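You operate a simulated robot arm through the tools that you are given. There is no shell and no other tool.

The job below is to be done with a simulated robot arm. You get a single attempt, and the scene is never put back.

## Task
Put things in order on the top of the hand-packing bench. At the end: the purple lock pin from the top of the hand-packing bench stands where the silver loose bar stood; the grey sensor is in the small orange tote (marked "COATED"); the gold shade block (marked "GOLDEN") from the top of the hand-packing bench stands on top of the white suction cup; the silver loose bar stands on top of the white suction head with the green band; whatever was shut is shut again. Leave all else as you found it, and nothing knocked over.

Only the result counts: the job must be done as asked and must still hold three seconds after the hand-in. Knocking over, shifting, dropping, spilling or breaking anything else fails it.

## Robot
A 6-joint arm with a two-finger parallel gripper, fixed in place. Base frame: the origin is at the foot of the arm, x ahead of it, y to its left, z up; the work surface is at about z = 0. Units: cm, degrees, N and s.
With the tool pointing down near the work surface it reaches from about 16 to 42 cm from the base axis. Its first joint turns from -66.0 to 66.0 degrees. Payload 1.57 kg.
Tool frame: the origin (TCP) lies between the finger pads and is the grasp point; the fingertips stand 3 cm ahead of it; z points along the fingers, y is the line along which they close. Largest opening 8 cm; finger width 1.7, thickness 1.2; the body of the gripper, 4 by 8.2 cm, starts 8 cm behind the TCP.
Orientation is that of the tool frame in the base frame, as a unit quaternion [x, y, z, w]. With the fingers straight down and closing along the base's y, the tool's x points along the base's -x, its y along +y and its z along -z.

## Interface
- The arm moves only by the tool apply_moves. Its argument "targets" is a list of rows, each an object (a shift or turn left out is 0, a gripper value left out holds the last) with "hand": the opening, from 0 (shut) to 1 (fully open); "delta_pos": the shift along the tool's x, y, z in units of 50 mm (1.0 is 50 mm), a list of three; "angular": the turn, a rotation vector about the tool's x, y, z in units of 6 degrees (1.0 is 6 degrees), a list of three. In form: [{"hand": hand, "delta_pos": [x, y, z], "angular": [ax, ay, az]}, ...]. A call has 1 to 20 rows; each row shifts and turns the commanded pose from where the row before left it, along the tool's axes as they then stand. A call with a number of a shift or a turn outside -1 to 1 is refused whole. Each row takes 0.2 s and may step no farther than 5 cm and 8.6 degrees from the row before; otherwise, or with a gripper value out of range, the whole call is refused. A pose out of reach is approached as far as the arm can. The call stops where the force on the tool passes 40 N (or 10 N more than at its start, if that is more) or the arm is blocked; 0.2 s more then pass. The fingers move at their own pace (about 15.3 cm/s each) and stop on an object; they squeeze with about 43 N. The grip force told is the motor's: it shows also when the fingers shut on nothing. Time passes only in rows, and 0.2 s behind the last, so rows that do not move let the fingers close. The reply holds the time, the measured pose of the TCP, the force on the tool along the base axes, the opening and the grip force, in the units named above and with some noise, with the torque about the TCP (base axes, N m) and any sound that the robot's microphone picked up, and new pictures: "show" is both (left out), scene, wrist or none.
- Cameras (640 x 400 px; columns grow to the right, rows downward): "scene" is fixed at [5.99, -34.28, 41.05]; the picture's right is [0.70, -0.72, 0.00], its down [-0.50, -0.49, -0.71] and it looks along [0.51, 0.50, -0.70] (base axes); focal length 214 px, centre (320, 200). "wrist" rides on the gripper at [7.2, -0.7, -12.2] in the tool frame; the picture's right is [0.09, 1.00, 0.00], its down [-0.84, 0.08, -0.54] and it looks along [-0.54, 0.05, 0.84] (tool axes); focal length 238 px, centre (320, 200). There is no depth. A picture from a camera that has moved, and an enlarged one, comes with that camera's place and axes in the base frame and with its lens.
- zoom(camera, box): a new picture of the part [left, top, right, bottom] of that camera's present view, enlarged. It takes no simulated time.
- hand_in(): hands the job in; it is judged then, once.

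Places have to be worked out from the pictures, the camera data and where the tool is seen. Open the gripper and draw the arm clear of the work before you hand the job in, unless the task says otherwise.

The tools are called after "Call:" by a JSON object that holds its "api" and its "payload". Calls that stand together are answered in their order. apply_moves: Moves the arm, as the interface text tells. Its arguments: {"type":"object","properties":{"targets":{"type":"array"},"show":{"type":"string","enum":["both","scene","wrist","none"]}},"required":["targets"]} The other tools are called the same way: zoom (camera, box) takes an enlarged picture of a part of a camera's view; hand_in () hands the job in.

At the start:

```text
clock: 0.0
position: [21.63, -7.26, 25.46]
orientation: [0.001, 1.0, 0.0, -0.001]
ft_force: [-1.6, 0.1, -0.2]
moment: [0.02, 0.0, -0.01]
gripper_width: 8.0
gripper_force: 0.0
```

scene: 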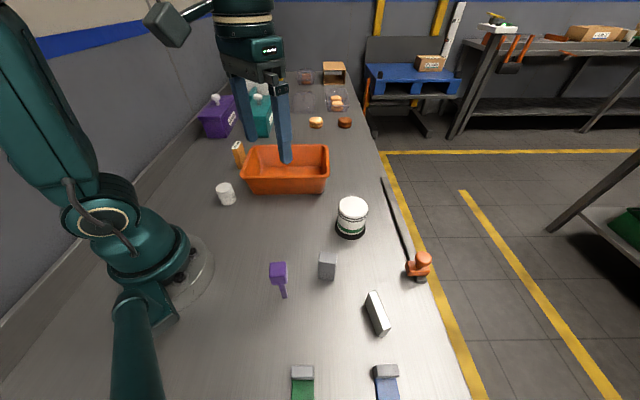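
wrist: 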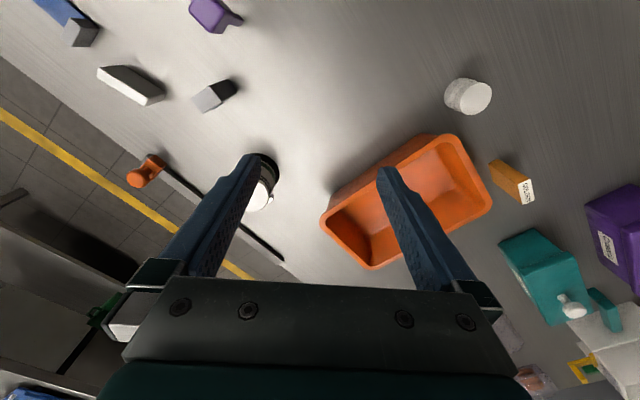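

The scene shows a bench with the orange tote, white cup, banded head, grey block, silver bar, purple pin, and some containers. I zoom in on parts of both views to identify each item.

Call:
{"api": "zoom", "payload": {"camera": "scene", "box": [180, 60, 380, 210]}}

Call:
{"api": "zoom", "payload": {"camera": "scene", "box": [240, 180, 460, 400]}}

Call:
{"api": "zoom", "payload": {"camera": "wrist", "box": [420, 60, 640, 400]}}

Call:
{"api": "zoom", "payload": {"camera": "wrist", "box": [40, 0, 300, 220]}}

```text
2.67 times, centred on (280, 135) of scene
camera zoom: at [5.99, -34.28, 41.05], right [0.7, -0.72, 0.0], down [-0.5, -0.49, -0.71], along [0.51, 0.5, -0.7], focal length 572 px, centre (427, 373)
```

zoom: 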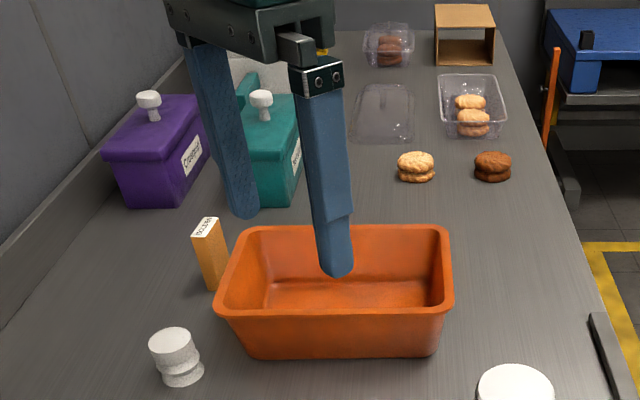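

```text
1.82 times, centred on (350, 290) of scene
camera zoom: at [5.99, -34.28, 41.05], right [0.7, -0.72, 0.0], down [-0.5, -0.49, -0.71], along [0.51, 0.5, -0.7], focal length 390 px, centre (266, 36)
```

zoom: 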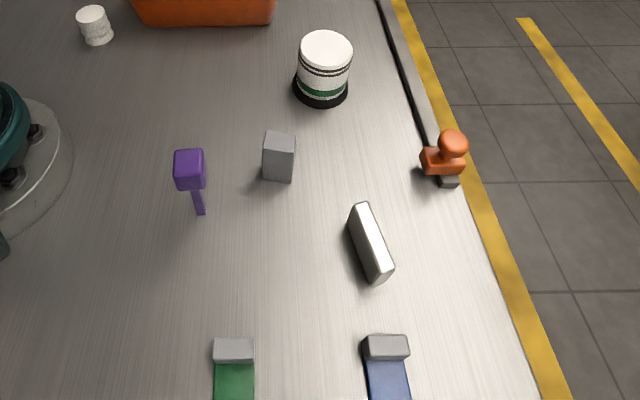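

```text
1.18 times, centred on (530, 230) of wrist
camera zoom: at [14.42, -7.94, 37.64], right [-0.09, 1.0, 0.0], down [0.84, 0.08, 0.54], along [0.54, 0.05, -0.84], focal length 280 px, centre (73, 165)
```

zoom: 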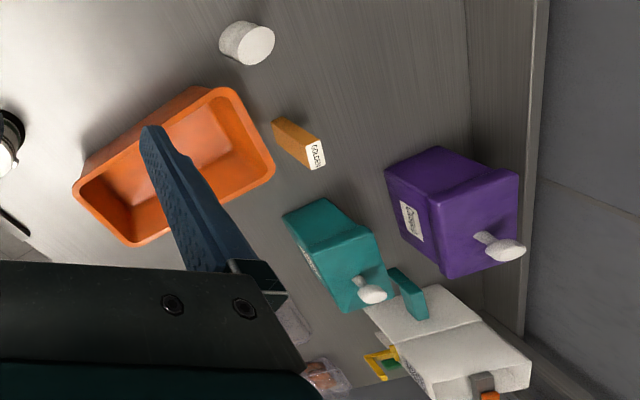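

```text
1.82 times, centred on (170, 110) of wrist
camera zoom: at [14.42, -7.94, 37.64], right [-0.09, 1.0, 0.0], down [0.84, 0.08, 0.54], along [0.54, 0.05, -0.84], focal length 433 px, centre (593, 364)
```

zoom: 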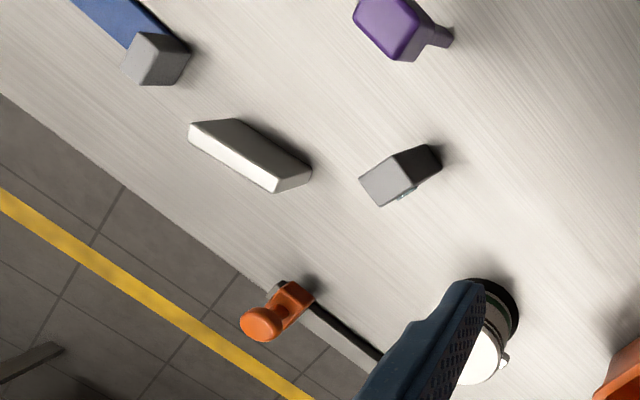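

I zoom further on the labels, the pin and the grey-topped items.

Call:
{"api": "zoom", "payload": {"camera": "scene", "box": [260, 245, 310, 305]}}

Call:
{"api": "zoom", "payload": {"camera": "scene", "box": [270, 340, 420, 400]}}

Call:
{"api": "zoom", "payload": {"camera": "scene", "box": [190, 80, 280, 150]}}

Call:
{"api": "zoom", "payload": {"camera": "scene", "box": [310, 240, 400, 345]}}

Call:
{"api": "zoom", "payload": {"camera": "wrist", "box": [480, 220, 640, 400]}}

Call:
{"api": "zoom", "payload": {"camera": "wrist", "box": [180, 60, 250, 130]}}

```text
6.67 times, centred on (285, 275) of scene
camera zoom: at [5.99, -34.28, 41.05], right [0.7, -0.72, 0.0], down [-0.5, -0.49, -0.71], along [0.51, 0.5, -0.7], focal length 1430 px, centre (553, -300)
```

zoom: 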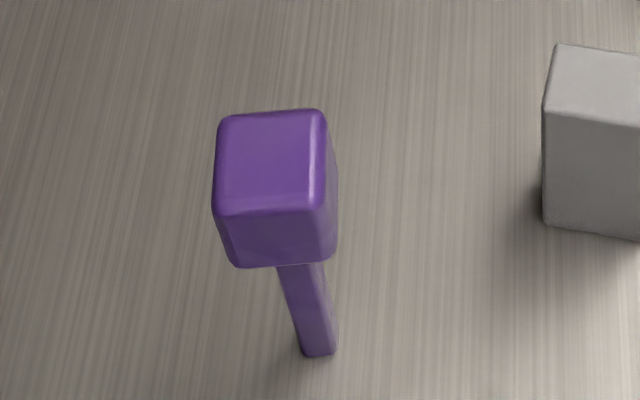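

```text
4.27 times, centred on (345, 370) of scene
camera zoom: at [5.99, -34.28, 41.05], right [0.7, -0.72, 0.0], down [-0.5, -0.49, -0.71], along [0.51, 0.5, -0.7], focal length 915 px, centre (213, -525)
```

zoom: 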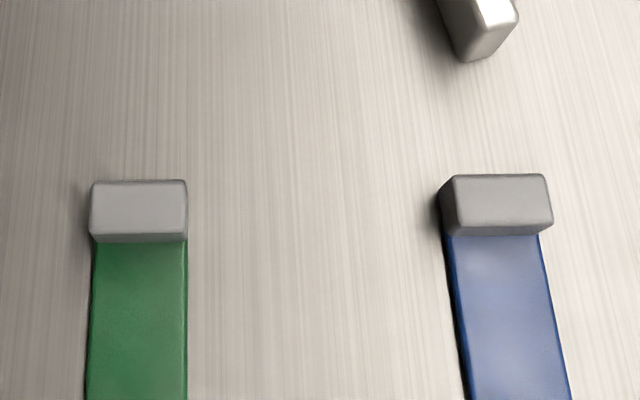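

```text
5.71 times, centred on (235, 115) of scene
camera zoom: at [5.99, -34.28, 41.05], right [0.7, -0.72, 0.0], down [-0.5, -0.49, -0.71], along [0.51, 0.5, -0.7], focal length 1226 px, centre (806, 686)
```

zoom: 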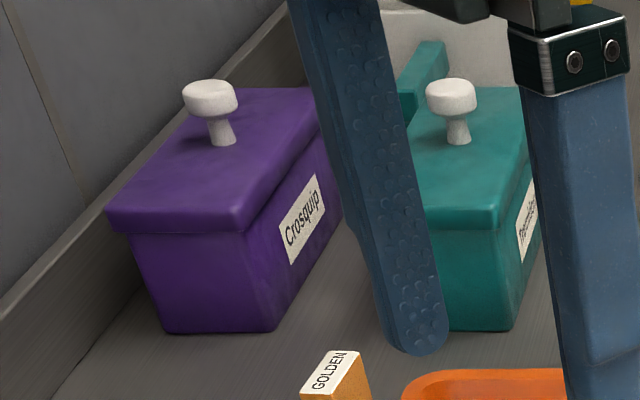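

```text
3.81 times, centred on (355, 292) of scene
camera zoom: at [5.99, -34.28, 41.05], right [0.7, -0.72, 0.0], down [-0.5, -0.49, -0.71], along [0.51, 0.5, -0.7], focal length 817 px, centre (187, -152)
```

zoom: 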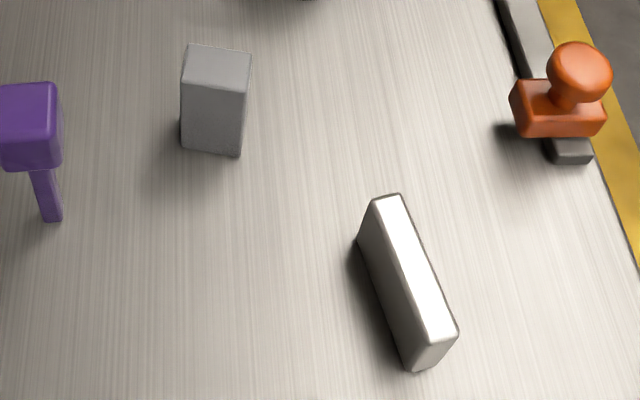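

```text
2.22 times, centred on (560, 310) of wrist
camera zoom: at [14.42, -7.94, 37.64], right [-0.09, 1.0, 0.0], down [0.84, 0.08, 0.54], along [0.54, 0.05, -0.84], focal length 530 px, centre (-213, -44)
```

zoom: 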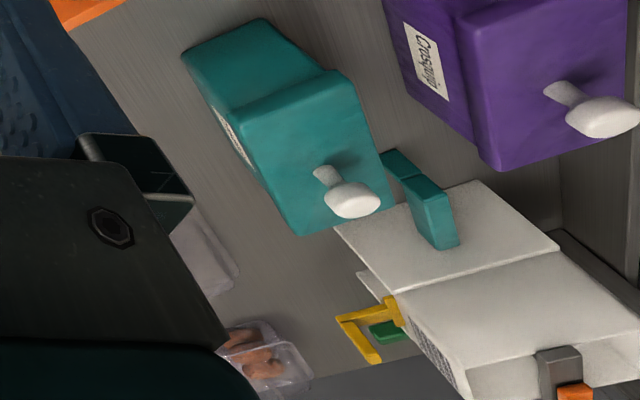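

```text
5.71 times, centred on (215, 95) of wrist
camera zoom: at [14.42, -7.94, 37.64], right [-0.09, 1.0, 0.0], down [0.84, 0.08, 0.54], along [0.54, 0.05, -0.84], focal length 1362 px, centre (920, 800)
```

zoom: 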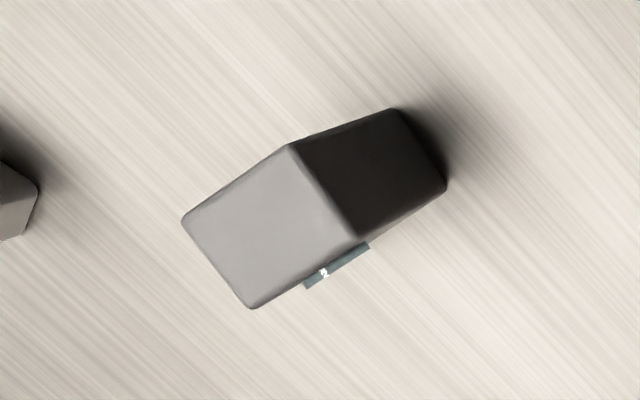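

The grey block on the bench has a small label on its far side, and no mark is visible yet on the tote. I turn the wrist about its axis to look at these from the other side before touching anything.

Call:
{"api": "apply_moves", "payload": {"targets": [{"delta_pos": [-1, 0, 0]}, {"angular": [0, 0, 1]}, {"angular": [0, 0, 1]}, {"angular": [0, 0, 1]}, {"angular": [0, 0, 1]}, {"angular": [0, 0, 1]}, {"angular": [0, 0, 1]}, {"angular": [0, 0, 1]}, {"angular": [0, 0, 1]}, {"angular": [0, 0, 1]}, {"angular": [0, 0, 1]}, {"angular": [0, 0, 1]}, {"angular": [0, 0, 1]}, {"angular": [0, 0, 1]}, {"angular": [0, 0, 1]}, {"angular": [0, 0, 1]}], "show": "both"}}

```text
clock: 3.4
position: [26.83, -7.32, 25.34]
orientation: [0.708, 0.706, 0.0, 0.0]
ft_force: [-0.6, 0.2, -0.5]
moment: [-0.02, -0.03, -0.02]
gripper_width: 8.0
gripper_force: 0.1
camera wrist: at [25.97, -0.08, 37.64], right [1.0, 0.09, 0.0], down [0.08, -0.84, 0.54], along [0.05, -0.54, -0.84], focal length 238 px, centre (320, 200)
```

scene: 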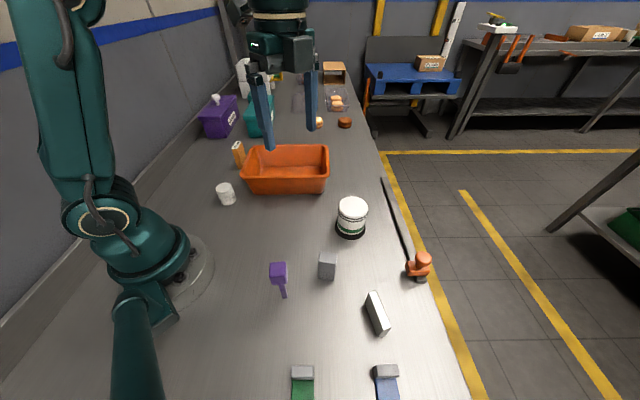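
wrist: 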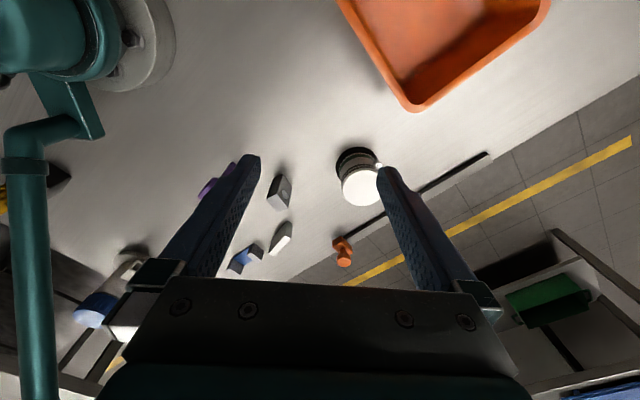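

The wrist camera now looks towards -y. I zoom in on the grey block label and the suction head.

Call:
{"api": "zoom", "payload": {"camera": "wrist", "box": [220, 140, 400, 290]}}

Call:
{"api": "zoom", "payload": {"camera": "wrist", "box": [255, 165, 305, 220]}}

Call:
{"api": "zoom", "payload": {"camera": "scene", "box": [190, 60, 350, 150]}}

Call:
{"api": "zoom", "payload": {"camera": "wrist", "box": [0, 160, 160, 340]}}

```text
2.67 times, centred on (310, 215) of wrist
camera zoom: at [25.97, -0.08, 37.64], right [1.0, 0.09, 0.0], down [0.08, -0.84, 0.54], along [0.05, -0.54, -0.84], focal length 636 px, centre (347, 160)
```

zoom: 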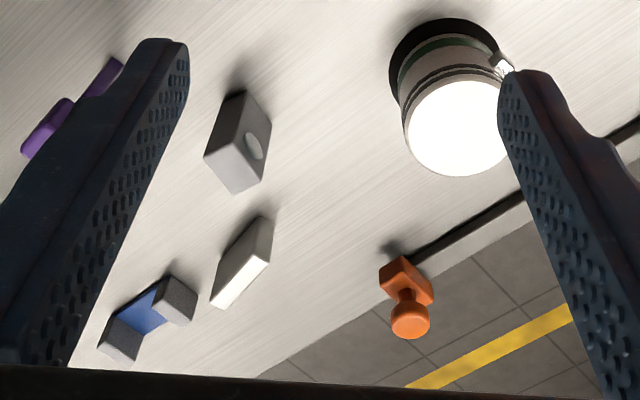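

```text
7.27 times, centred on (280, 192) of wrist
camera zoom: at [25.97, -0.08, 37.64], right [1.0, 0.09, 0.0], down [0.08, -0.84, 0.54], along [0.05, -0.54, -0.84], focal length 1734 px, centre (611, 254)
```

zoom: 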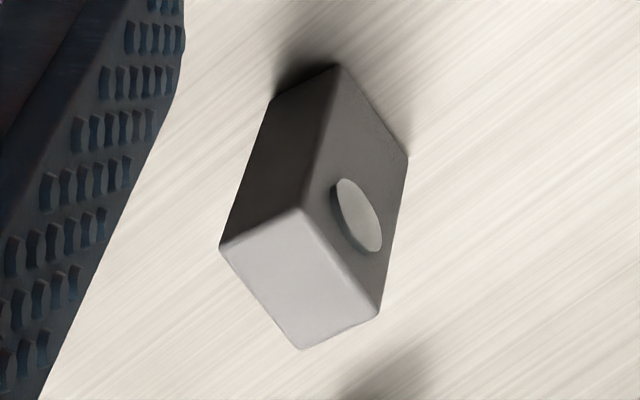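

```text
4.00 times, centred on (270, 105) of scene
camera zoom: at [5.99, -34.28, 41.05], right [0.7, -0.72, 0.0], down [-0.5, -0.49, -0.71], along [0.51, 0.5, -0.7], focal length 858 px, centre (520, 580)
```

zoom: 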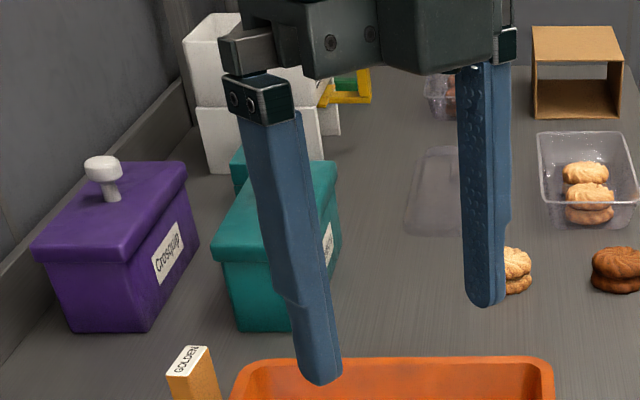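

```text
2.22 times, centred on (80, 250) of wrist
camera zoom: at [25.97, -0.08, 37.64], right [1.0, 0.09, 0.0], down [0.08, -0.84, 0.54], along [0.05, -0.54, -0.84], focal length 530 px, centre (853, 89)
```

zoom: 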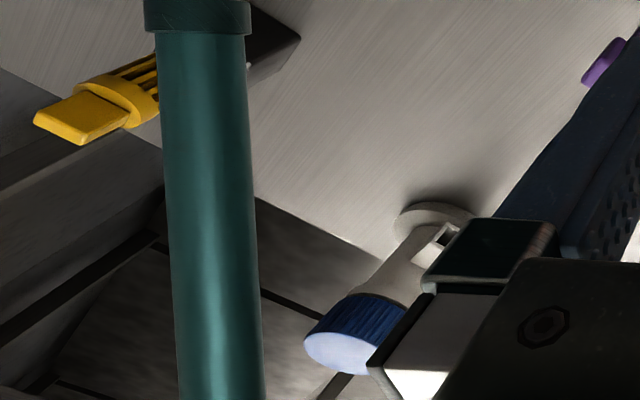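

The block has a round lens disc on its far face, so it is the grey sensor, standing about 6.5 cm tall near (21.6, -21.1) with its lens facing about (0.82, 0.57). I continue the turn so the fingers line up with its sides, and move above it.

Call:
{"api": "apply_moves", "payload": {"targets": [{"angular": [0, 0, 1]}, {"angular": [0, 0, 1]}, {"angular": [0, 0, 1]}, {"angular": [0, 0, 1]}, {"angular": [0, 0, 1]}, {"angular": [0, 0, 1]}, {"angular": [0, 0, 1]}, {"angular": [0, 0, 1]}, {"angular": [0, 0, 1]}, {"angular": [0, 0, 0.13]}, {"delta_pos": [-0.625, 0.41, 0.2]}, {"delta_pos": [-0.625, 0.41, 0.2]}, {"delta_pos": [-0.625, 0.41, 0.2]}, {"delta_pos": [-0.625, 0.41, 0.2]}, {}], "show": "both"}}

```text
clock: 6.6
position: [21.19, -21.25, 21.41]
orientation: [0.953, 0.303, 0.0, 0.0]
ft_force: [0.3, 0.3, -0.5]
moment: [-0.01, 0.02, -0.01]
gripper_width: 8.02
gripper_force: 0.2
camera wrist: at [26.59, -16.45, 33.67], right [0.65, -0.76, 0.0], down [-0.64, -0.55, 0.54], along [-0.41, -0.35, -0.84], focal length 238 px, centre (320, 200)
```

scene: 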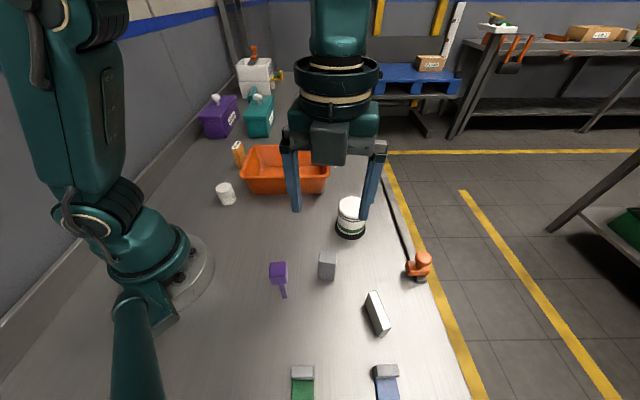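
wrist: 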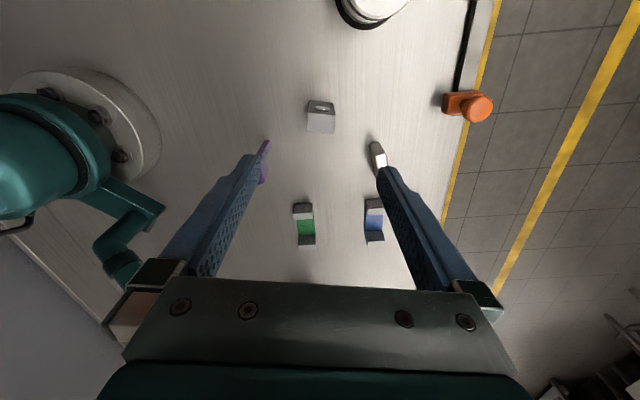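

The sensor lies nearly on the tool axis. I zoom to refine its placement and its neighbours.

Call:
{"api": "zoom", "payload": {"camera": "wrist", "box": [290, 85, 350, 145]}}

Call:
{"api": "zoom", "payload": {"camera": "wrist", "box": [240, 120, 420, 260]}}

Call:
{"api": "zoom", "payload": {"camera": "scene", "box": [220, 130, 380, 250]}}

Call:
{"api": "zoom", "payload": {"camera": "scene", "box": [190, 40, 350, 150]}}

```text
6.67 times, centred on (320, 115) of wrist
camera zoom: at [26.59, -16.45, 33.67], right [0.65, -0.76, 0.0], down [-0.64, -0.55, 0.54], along [-0.41, -0.35, -0.84], focal length 1589 px, centre (320, 767)
```

zoom: 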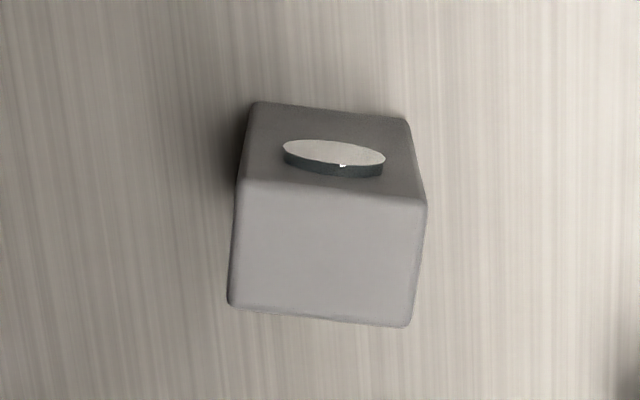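

```text
2.86 times, centred on (330, 190) of wrist
camera zoom: at [26.59, -16.45, 33.67], right [0.65, -0.76, 0.0], down [-0.64, -0.55, 0.54], along [-0.41, -0.35, -0.84], focal length 681 px, centre (291, 229)
```

zoom: 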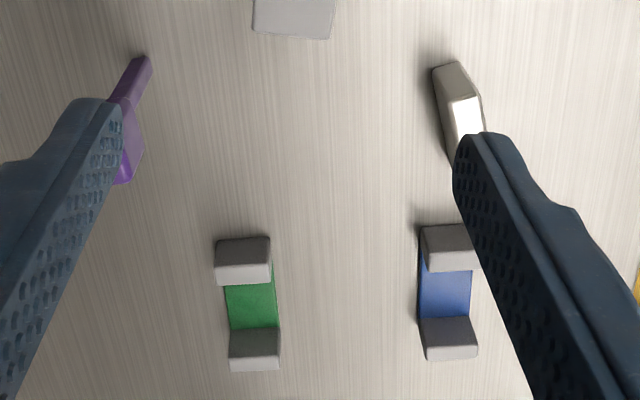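

```text
3.33 times, centred on (300, 190) of scene
camera zoom: at [5.99, -34.28, 41.05], right [0.7, -0.72, 0.0], down [-0.5, -0.49, -0.71], along [0.51, 0.5, -0.7], focal length 715 px, centre (387, 233)
```

zoom: 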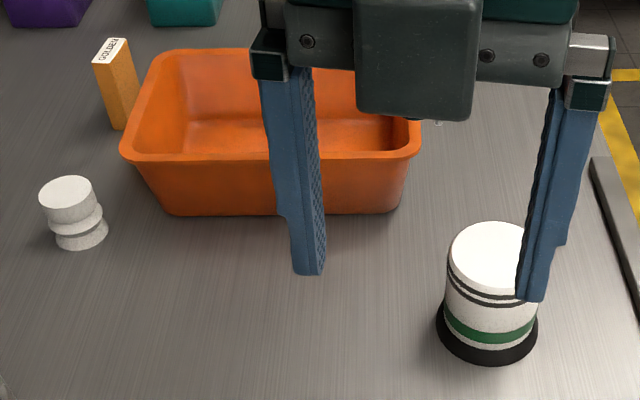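

```text
3.64 times, centred on (270, 95) of scene
camera zoom: at [5.99, -34.28, 41.05], right [0.7, -0.72, 0.0], down [-0.5, -0.49, -0.71], along [0.51, 0.5, -0.7], focal length 780 px, centre (502, 582)
```

zoom: 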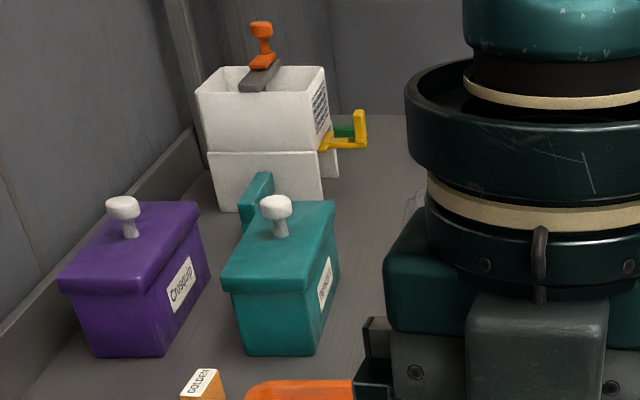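

The sensor is centred under the tool to about 1 mm and the finger line is parallel to its 3 cm side. I go straight down to TCP z≈4.6 with the fingers open.

Call:
{"api": "apply_moves", "payload": {"targets": [{"hand": 1, "delta_pos": [0, 0, 0.9]}, {"delta_pos": [0, 0, 0.9]}, {"delta_pos": [0, 0, 0.8]}, {"delta_pos": [0, 0, 0.5]}, {"delta_pos": [0, 0, 0.26]}, {}], "show": "both"}}

```text
clock: 8.0
position: [21.1, -21.31, 4.59]
orientation: [0.953, 0.303, 0.0, 0.0]
ft_force: [0.9, 0.5, -0.4]
moment: [-0.01, -0.01, -0.02]
gripper_width: 8.02
gripper_force: 0.0
camera wrist: at [26.56, -16.51, 16.87], right [0.65, -0.76, 0.0], down [-0.64, -0.55, 0.54], along [-0.41, -0.35, -0.84], focal length 238 px, centre (320, 200)
```

scene: 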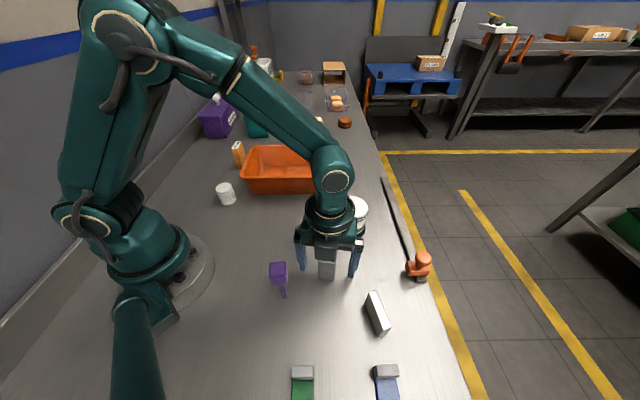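
wrist: 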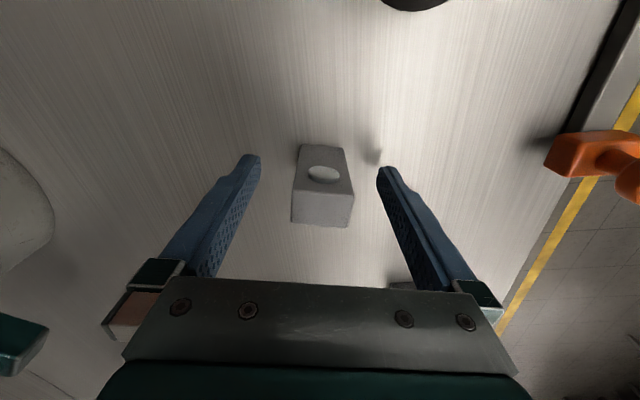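

The sensor stands centred between the fingers, with nothing touched. I close the gripper on it.

Call:
{"api": "apply_moves", "payload": {"targets": [{"hand": 0}, {"hand": 0}, {"hand": 0}], "show": "wrist"}}

```text
clock: 8.8
position: [21.19, -21.22, 4.61]
orientation: [0.953, 0.303, 0.0, 0.0]
ft_force: [0.2, -0.6, 0.4]
moment: [-0.01, 0.01, 0.03]
gripper_width: 3.12
gripper_force: 40.4
camera wrist: at [26.57, -16.51, 16.9], right [0.65, -0.76, 0.0], down [-0.64, -0.55, 0.54], along [-0.41, -0.35, -0.84], focal length 238 px, centre (320, 200)
```

wrist: 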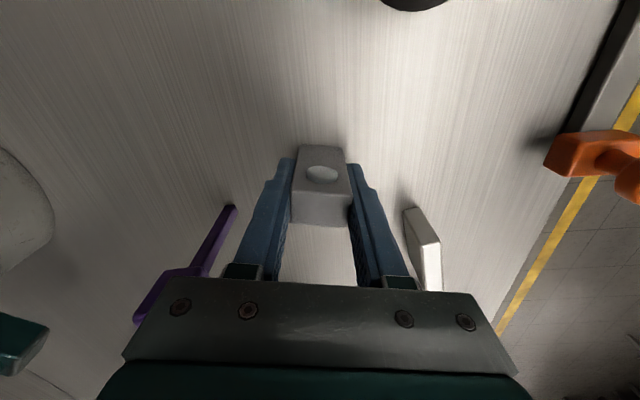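

The sensor is held (opening 3.1 cm, 40 N). I lift it well clear and carry it towards the tote, stopping high above to look.

Call:
{"api": "apply_moves", "payload": {"targets": [{"delta_pos": [0, 0, -0.5]}, {"delta_pos": [0, 0, -0.9]}, {"delta_pos": [0, 0, -0.9]}, {"delta_pos": [0, 0, -0.9]}, {"delta_pos": [0, 0, -0.8]}, {"delta_pos": [0.6, -0.33, 0]}, {"delta_pos": [0.7, -0.385, 0]}, {"delta_pos": [0.7, -0.385, 0]}, {"delta_pos": [0.7, -0.385, 0]}, {"delta_pos": [0.7, -0.385, 0]}, {"delta_pos": [0.7, -0.385, 0]}, {"delta_pos": [0.6, -0.33, 0]}, {}], "show": "both"}}

```text
clock: 11.6
position: [33.02, 2.96, 24.65]
orientation: [0.953, 0.302, -0.001, 0.0]
ft_force: [0.4, -0.5, -0.8]
moment: [-0.02, -0.01, 0.02]
gripper_width: 3.1
gripper_force: 40.0
camera wrist: at [38.44, 7.75, 36.9], right [0.65, -0.76, 0.0], down [-0.64, -0.55, 0.54], along [-0.41, -0.35, -0.84], focal length 238 px, centre (320, 200)
```

scene: 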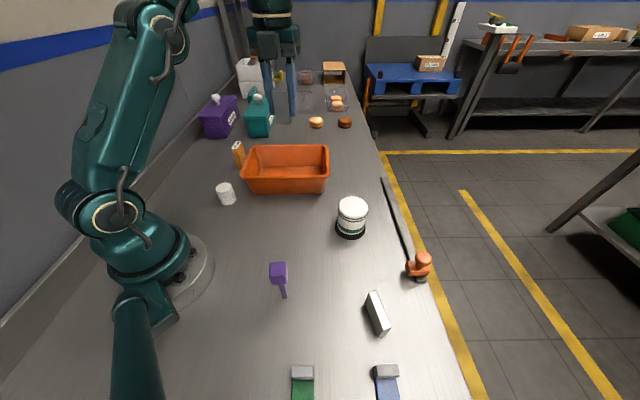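
wrist: 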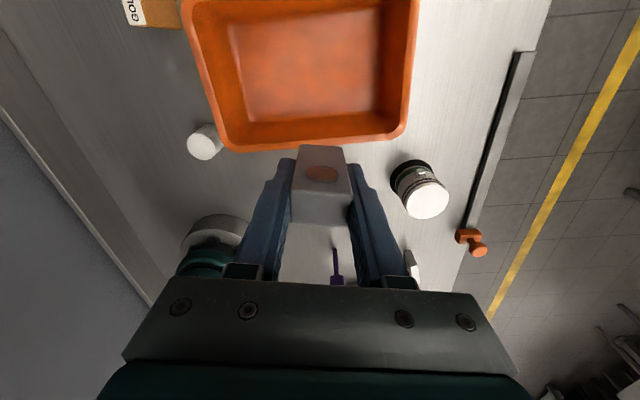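

I can see the tote from above now; its floor centre comes out near (35, 6.5). I zoom to check for its mark and the floor.

Call:
{"api": "zoom", "payload": {"camera": "wrist", "box": [170, 0, 450, 170]}}

Call:
{"api": "zoom", "payload": {"camera": "scene", "box": [225, 130, 345, 205]}}

Call:
{"api": "zoom", "payload": {"camera": "wrist", "box": [370, 140, 490, 220]}}

```text
2.29 times, centred on (310, 85) of wrist
camera zoom: at [38.44, 7.75, 36.9], right [0.65, -0.76, 0.0], down [-0.64, -0.55, 0.54], along [-0.41, -0.35, -0.84], focal length 545 px, centre (343, 463)
```

zoom: 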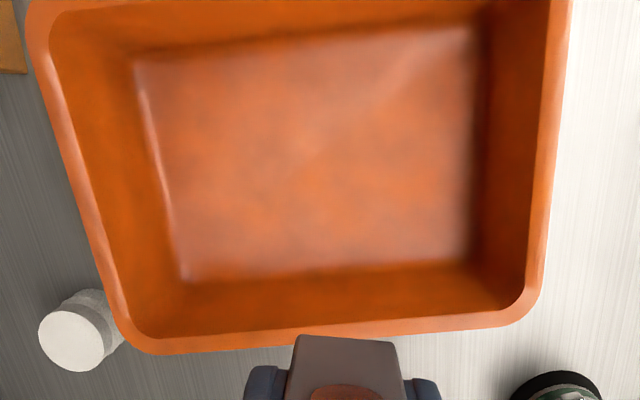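

```text
5.33 times, centred on (285, 168) of scene
camera zoom: at [5.99, -34.27, 41.05], right [0.7, -0.72, 0.0], down [-0.5, -0.49, -0.71], along [0.51, 0.5, -0.7], focal length 1144 px, centre (507, 373)
```

zoom: 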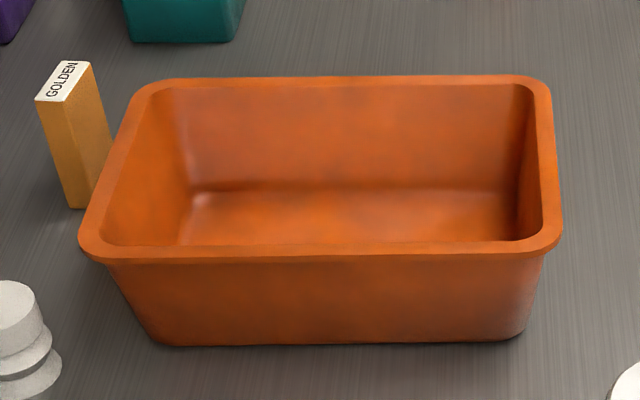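

```text
5.00 times, centred on (430, 180) of wrist
camera zoom: at [38.44, 7.75, 36.9], right [0.65, -0.76, 0.0], down [-0.64, -0.55, 0.54], along [-0.41, -0.35, -0.84], focal length 1192 px, centre (-230, 300)
```

zoom: 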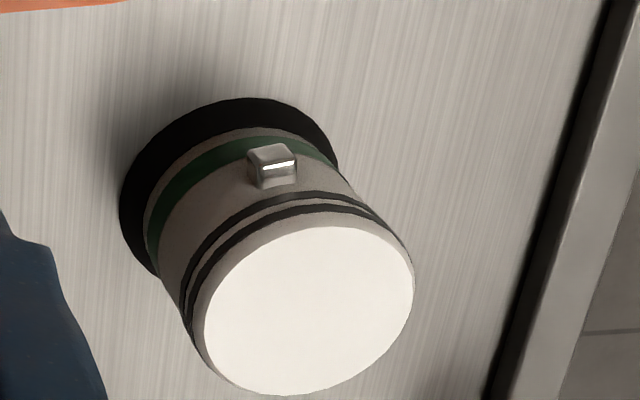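

The tote's floor spans roughly 18 × 11 cm, centred near (35.3, 7.2). I move over it and lower the sensor to just above the floor.

Call:
{"api": "apply_moves", "payload": {"targets": [{"delta_pos": [0.638, -0.382, 0]}, {}, {"delta_pos": [0, 0, 0.8]}, {"delta_pos": [0, 0, 0.9]}, {"delta_pos": [0, 0, 0.9]}, {"delta_pos": [0, 0, 0.7]}, {"delta_pos": [0, 0, 0.4]}, {}], "show": "both"}}

```text
clock: 13.4
position: [33.54, 5.97, 5.58]
orientation: [0.953, 0.302, 0.0, 0.0]
ft_force: [-0.4, -0.3, -0.5]
moment: [0.02, 0.0, -0.05]
gripper_width: 3.12
gripper_force: 40.2
out of reach, approached as far as the arm can: row 1
camera wrist: at [38.88, 10.77, 17.78], right [0.65, -0.76, 0.0], down [-0.64, -0.55, 0.54], along [-0.41, -0.35, -0.84], focal length 238 px, centre (320, 200)
```

scene: 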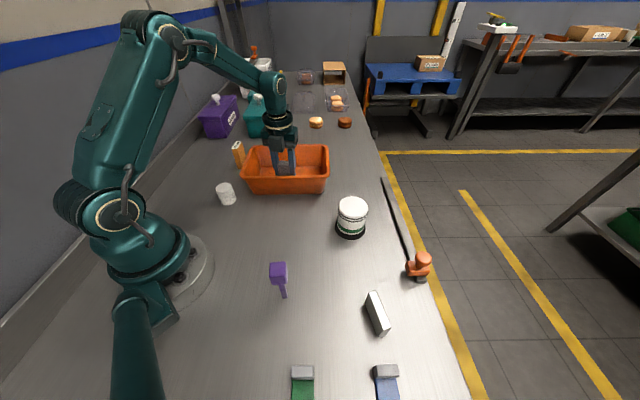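
wrist: 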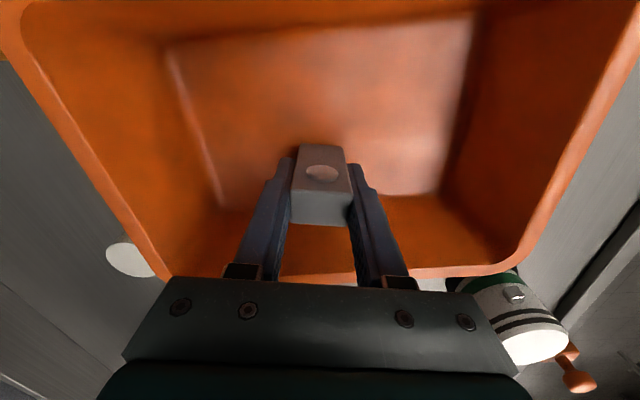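

The sensor hangs inside the tote about 3.6 cm from its front wall. I lower in small steps until I feel the floor.

Call:
{"api": "apply_moves", "payload": {"targets": [{"delta_pos": [0, 0, 0.04]}, {"delta_pos": [0, 0, 0.02]}, {}], "show": "none"}}

```text
clock: 14.2
position: [33.45, 5.92, 5.18]
orientation: [0.954, 0.301, 0.001, 0.0]
ft_force: [0.6, 0.0, -0.3]
moment: [0.01, -0.02, 0.0]
gripper_width: 3.1
gripper_force: 39.7
```

No contact yet at z 5.18, so I go on in 1 mm steps.

Call:
{"api": "apply_moves", "payload": {"targets": [{"delta_pos": [0, 0, 0.02]}, {"delta_pos": [0, 0, 0.02]}, {}], "show": "none"}}

```text
clock: 15.0
position: [33.65, 6.02, 5.05]
orientation: [0.953, 0.302, 0.001, 0.0]
ft_force: [-7.1, 1.1, 29.7]
moment: [0.09, 0.21, -0.03]
gripper_width: 3.13
gripper_force: 39.8
```

Contact with the floor is felt at z≈5.05. I back off slightly to relieve the force, then open the fingers only partly to stay clear.

Call:
{"api": "apply_moves", "payload": {"targets": [{"delta_pos": [0, 0, -0.015]}, {}, {"hand": 0.7}, {"hand": 0.7}, {}], "show": "both"}}

```text
clock: 16.2
position: [33.48, 5.92, 5.08]
orientation: [0.953, 0.302, 0.001, 0.0]
ft_force: [0.3, 0.8, 0.8]
moment: [-0.02, 0.0, 0.01]
gripper_width: 5.63
gripper_force: 0.1
camera wrist: at [38.9, 10.73, 17.32], right [0.65, -0.76, 0.0], down [-0.64, -0.55, 0.54], along [-0.41, -0.35, -0.84], focal length 238 px, centre (320, 200)
```

scene: 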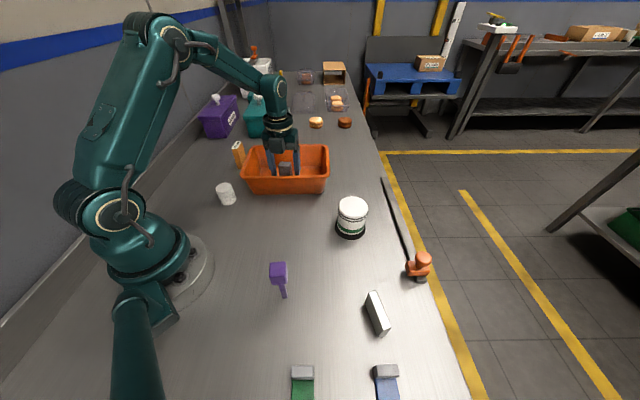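
wrist: 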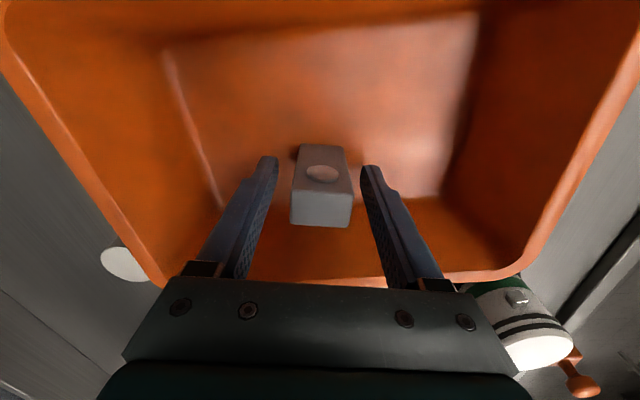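

The sensor stands on the tote floor on its own. I rise straight up, then travel over to the silver bar with the fingers well above everything.

Call:
{"api": "apply_moves", "payload": {"targets": [{"delta_pos": [0, 0, -0.4]}, {"delta_pos": [0, 0, -0.8]}, {"delta_pos": [0, 0, -0.8]}, {"delta_pos": [0, 0, -0.5]}, {"delta_pos": [-0.6, 0.428, 0]}, {"delta_pos": [-0.7, 0.499, 0]}, {"delta_pos": [-0.7, 0.499, 0]}, {"delta_pos": [-0.7, 0.499, 0]}, {"delta_pos": [-0.7, 0.499, 0]}, {"delta_pos": [-0.7, 0.499, 0]}, {"delta_pos": [-0.7, 0.499, 0]}, {"delta_pos": [-0.7, 0.499, 0]}, {"delta_pos": [-0.7, 0.499, 0]}, {"angular": [0, 0, -1]}, {"angular": [0, 0, -1]}, {"angular": [0, 0, -1]}, {"angular": [0, 0, -0.87]}, {}], "show": "both"}}

```text
clock: 20.0
position: [20.79, -30.03, 17.47]
orientation: [0.872, 0.489, 0.0, 0.0]
ft_force: [0.0, -0.2, 0.1]
moment: [0.04, -0.01, -0.03]
gripper_width: 5.56
gripper_force: 0.1
camera wrist: at [23.96, -23.44, 29.83], right [0.9, -0.44, 0.0], down [-0.37, -0.75, 0.54], along [-0.24, -0.49, -0.84], focal length 238 px, centre (320, 200)
```

scene: 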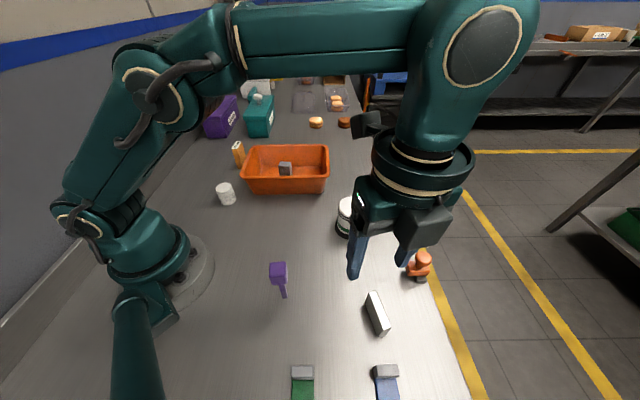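
wrist: 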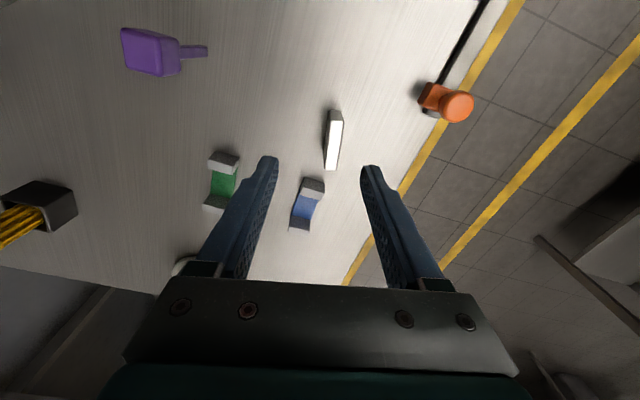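

Good hover over the bar. I zoom on the bar and the pin to measure them exactly.

Call:
{"api": "zoom", "payload": {"camera": "wrist", "box": [300, 100, 370, 180]}}

Call:
{"api": "zoom", "payload": {"camera": "wrist", "box": [110, 10, 220, 90]}}

Call:
{"api": "zoom", "payload": {"camera": "scene", "box": [350, 280, 410, 345]}}

Call:
{"api": "zoom", "payload": {"camera": "scene", "box": [235, 135, 345, 205]}}

```text
5.00 times, centred on (335, 140) of wrist
camera zoom: at [23.96, -23.44, 29.83], right [0.9, -0.44, 0.0], down [-0.37, -0.75, 0.54], along [-0.24, -0.49, -0.84], focal length 1192 px, centre (245, 500)
```

zoom: 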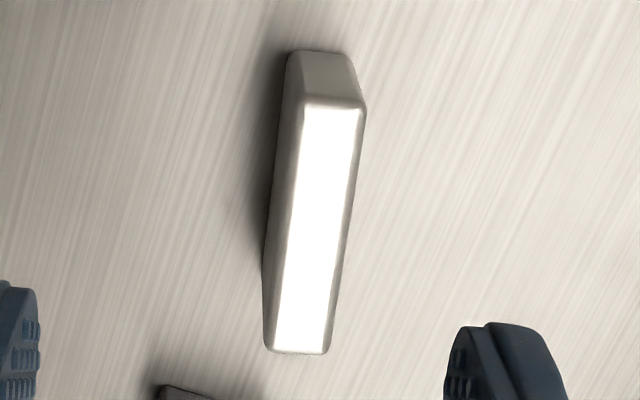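

```text
5.00 times, centred on (165, 50) of wrist
camera zoom: at [23.96, -23.44, 29.83], right [0.9, -0.44, 0.0], down [-0.37, -0.75, 0.54], along [-0.24, -0.49, -0.84], focal length 1192 px, centre (1095, 950)
```

zoom: 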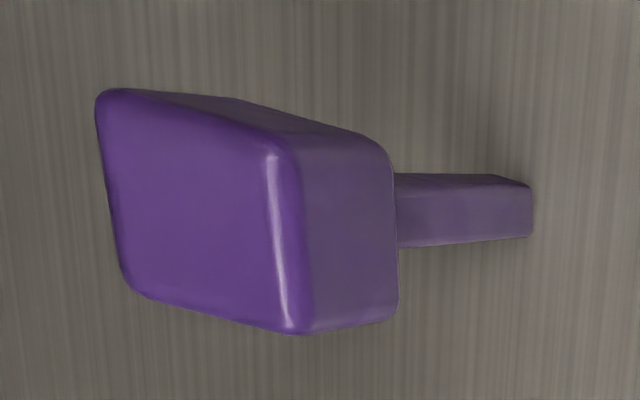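

```text
6.15 times, centred on (380, 312) of scene
camera zoom: at [5.99, -34.28, 41.05], right [0.7, -0.72, 0.0], down [-0.5, -0.49, -0.71], along [0.51, 0.5, -0.7], focal length 1320 px, centre (-49, -492)
```

zoom: 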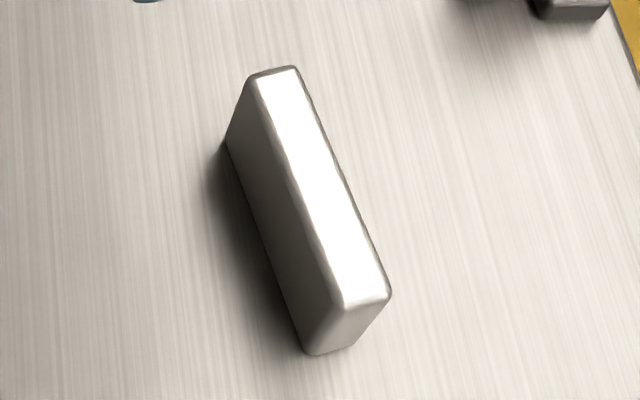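

```text
5.71 times, centred on (290, 170) of scene
camera zoom: at [5.99, -34.28, 41.05], right [0.7, -0.72, 0.0], down [-0.5, -0.49, -0.71], along [0.51, 0.5, -0.7], focal length 1226 px, centre (491, 371)
```

zoom: 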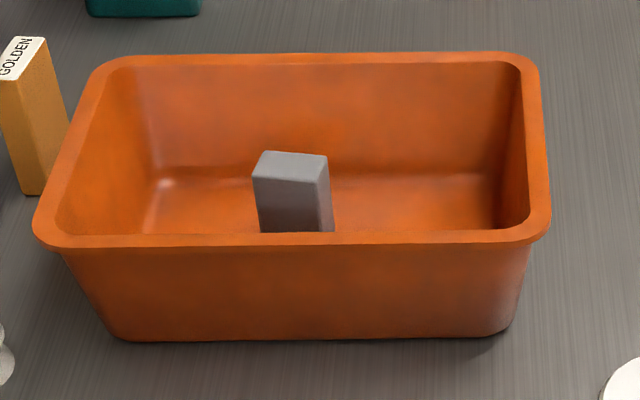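

The bar measures about 5.6 × 1.5 × 4.3 cm and is centred at about (21.15, -32.54), already parallel to the fingers. I move over it and descend to just above its top to verify.

Call:
{"api": "apply_moves", "payload": {"targets": [{"delta_pos": [-0.392, 0.324, 0]}, {}, {"delta_pos": [0, 0, 0.9]}, {"delta_pos": [0, 0, 0.8]}, {}], "show": "wrist"}}

```text
clock: 21.2
position: [20.91, -32.05, 8.61]
orientation: [0.873, 0.487, 0.0, -0.001]
ft_force: [-1.2, 1.3, 0.3]
moment: [0.01, 0.04, 0.0]
gripper_width: 5.59
gripper_force: 0.1
out of reach, approached as far as the arm can: row 1
camera wrist: at [23.98, -25.57, 21.04], right [0.9, -0.44, 0.0], down [-0.37, -0.75, 0.54], along [-0.24, -0.49, -0.84], focal length 238 px, centre (320, 200)
```

wrist: 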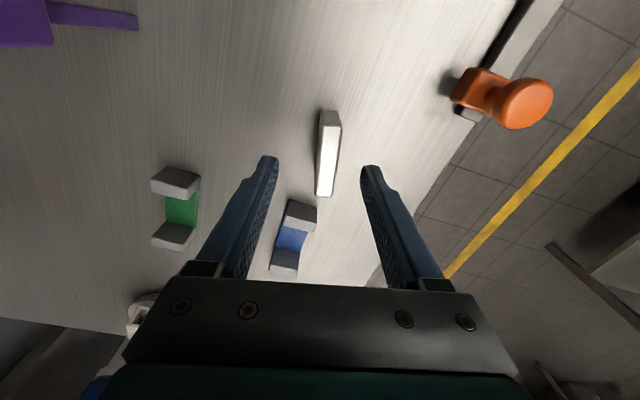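

I zoom in to check the bar's offset from the finger line.

Call:
{"api": "zoom", "payload": {"camera": "wrist", "box": [270, 90, 390, 215]}}

```text
3.20 times, centred on (330, 152) of wrist
camera zoom: at [23.98, -25.57, 21.04], right [0.9, -0.44, 0.0], down [-0.37, -0.75, 0.54], along [-0.24, -0.49, -0.84], focal length 763 px, centre (288, 352)
```

zoom: 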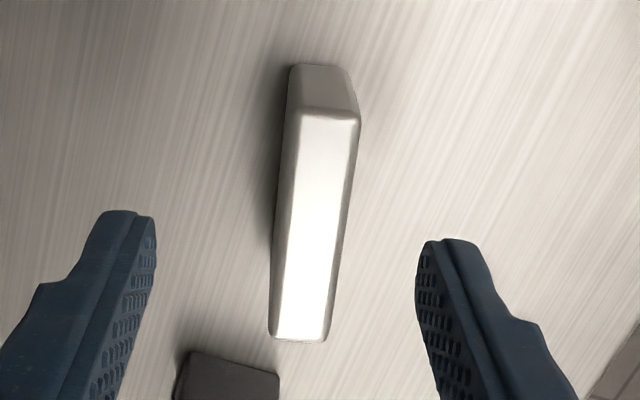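

The bar is 0.5 cm off along the closing line and its centre is at about (21.25, -32.4). I correct, descend to z≈3.6 and close.

Call:
{"api": "apply_moves", "payload": {"targets": [{"delta_pos": [-0.02, 0.094, 0]}, {"delta_pos": [0, 0, 0.5]}, {"delta_pos": [0, 0, 0.4]}, {"delta_pos": [0, 0, 0.1]}, {}], "show": "wrist"}}

```text
clock: 22.4
position: [21.32, -32.39, 3.79]
orientation: [0.873, 0.488, 0.0, -0.001]
ft_force: [-0.1, -0.6, 0.1]
moment: [-0.01, 0.01, 0.0]
gripper_width: 5.62
gripper_force: 0.1
camera wrist: at [24.34, -25.77, 16.01], right [0.9, -0.44, 0.0], down [-0.37, -0.75, 0.54], along [-0.24, -0.49, -0.84], focal length 238 px, centre (320, 200)
```

wrist: 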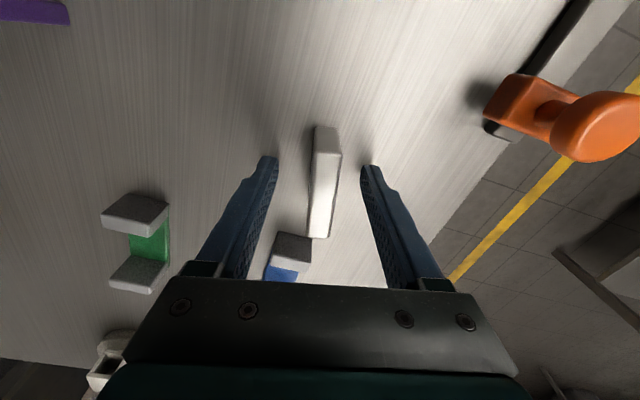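

The bar sits between the fingers. I close on it.

Call:
{"api": "apply_moves", "payload": {"targets": [{"hand": 0}, {"hand": 0}, {"hand": 0}], "show": "wrist"}}

```text
clock: 23.2
position: [21.26, -32.39, 3.7]
orientation: [0.873, 0.488, 0.0, -0.001]
ft_force: [-0.1, -0.3, 0.9]
moment: [0.03, 0.02, -0.04]
gripper_width: 1.56
gripper_force: 31.7
camera wrist: at [24.34, -25.78, 16.04], right [0.9, -0.44, 0.0], down [-0.37, -0.75, 0.54], along [-0.24, -0.49, -0.84], focal length 238 px, centre (320, 200)
```

wrist: 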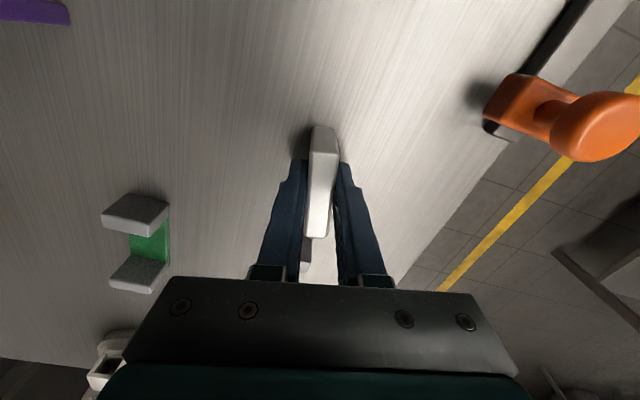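

The bar is gripped (1.56 cm) with its old place at (21.26, -32.4). I lift it and move part way towards the green-banded head to view it from above.

Call:
{"api": "apply_moves", "payload": {"targets": [{"delta_pos": [0, 0, -0.3]}, {"delta_pos": [0, 0, -0.6]}, {"delta_pos": [0, 0, -0.7]}, {"delta_pos": [0, 0, -0.6]}, {}, {"delta_pos": [0.6, 0.09, 0]}, {"delta_pos": [0.7, 0.1, 0]}, {"delta_pos": [0.7, 0.1, 0]}, {"delta_pos": [0.68, 0.1, 0]}, {}], "show": "both"}}

```text
clock: 25.4
position: [29.94, -21.78, 14.73]
orientation: [0.873, 0.488, -0.001, 0.0]
ft_force: [-0.1, 0.7, -1.9]
moment: [0.01, -0.01, 0.03]
gripper_width: 1.59
gripper_force: 31.2
camera wrist: at [33.02, -15.26, 27.0], right [0.9, -0.44, 0.0], down [-0.37, -0.75, 0.54], along [-0.24, -0.49, -0.84], focal length 238 px, centre (320, 200)
```

scene: 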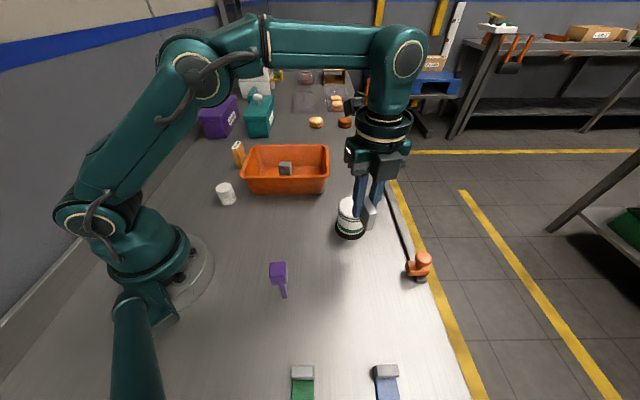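
wrist: 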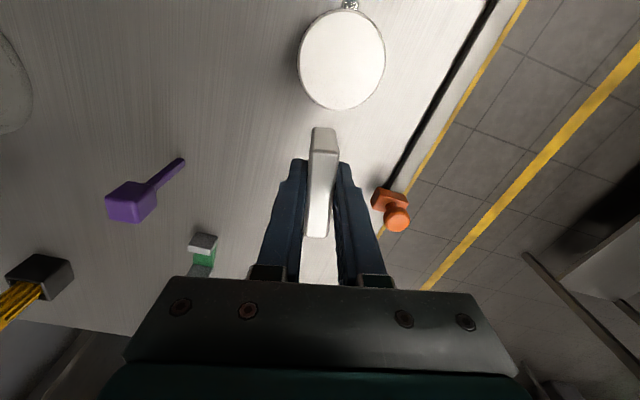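

The head's white top is now plainly visible. I zoom to measure its centre.

Call:
{"api": "zoom", "payload": {"camera": "wrist", "box": [260, 0, 420, 130]}}

Call:
{"api": "zoom", "payload": {"camera": "wrist", "box": [90, 140, 220, 240]}}

```text
3.08 times, centred on (340, 65) of wrist
camera zoom: at [33.02, -15.26, 27.0], right [0.9, -0.44, 0.0], down [-0.37, -0.75, 0.54], along [-0.24, -0.49, -0.84], focal length 733 px, centre (258, 615)
```

zoom: 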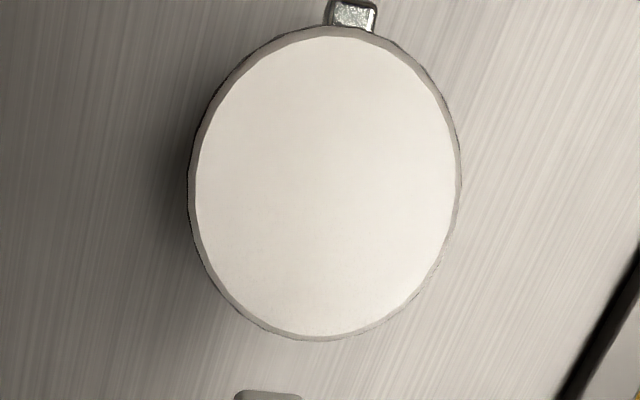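

```text
4.00 times, centred on (155, 190) of wrist
camera zoom: at [33.02, -15.26, 27.0], right [0.9, -0.44, 0.0], down [-0.37, -0.75, 0.54], along [-0.24, -0.49, -0.84], focal length 953 px, centre (980, 240)
```

zoom: 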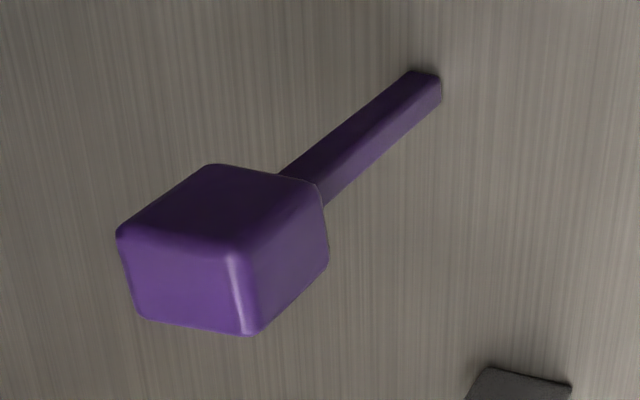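

The head's top is a flat disc about 6.1 cm across, centred at about (34.0, -17.0) and about 7 cm high. I move the bar over its centre and lower to just above it.

Call:
{"api": "apply_moves", "payload": {"targets": [{"delta_pos": [0.5, 0.08, 0]}, {"delta_pos": [0.5, 0.08, 0]}, {"delta_pos": [0.24, 0.03, 0]}, {}, {"delta_pos": [0, 0, 0.3]}, {"delta_pos": [0, 0, 0.25]}, {}], "show": "both"}}

```text
clock: 27.0
position: [34.05, -17.06, 12.03]
orientation: [0.873, 0.488, 0.0, 0.0]
ft_force: [-0.3, 0.3, -0.7]
moment: [0.02, -0.01, -0.01]
gripper_width: 1.54
gripper_force: 31.4
camera wrist: at [37.06, -10.53, 24.27], right [0.9, -0.44, 0.0], down [-0.37, -0.75, 0.54], along [-0.24, -0.49, -0.84], focal length 238 px, centre (320, 200)
```

scene: 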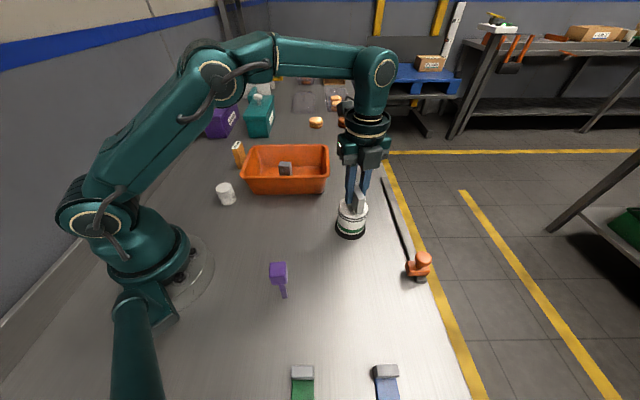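
wrist: 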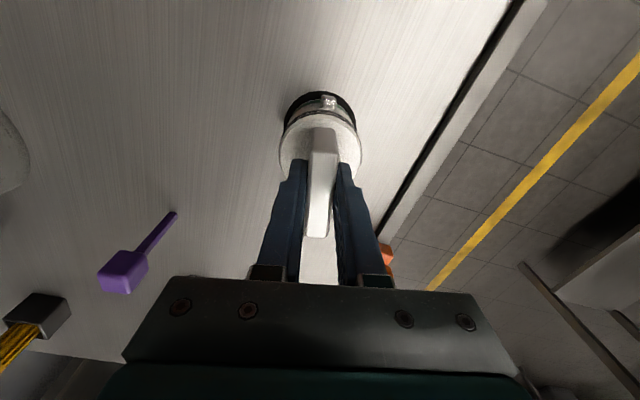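

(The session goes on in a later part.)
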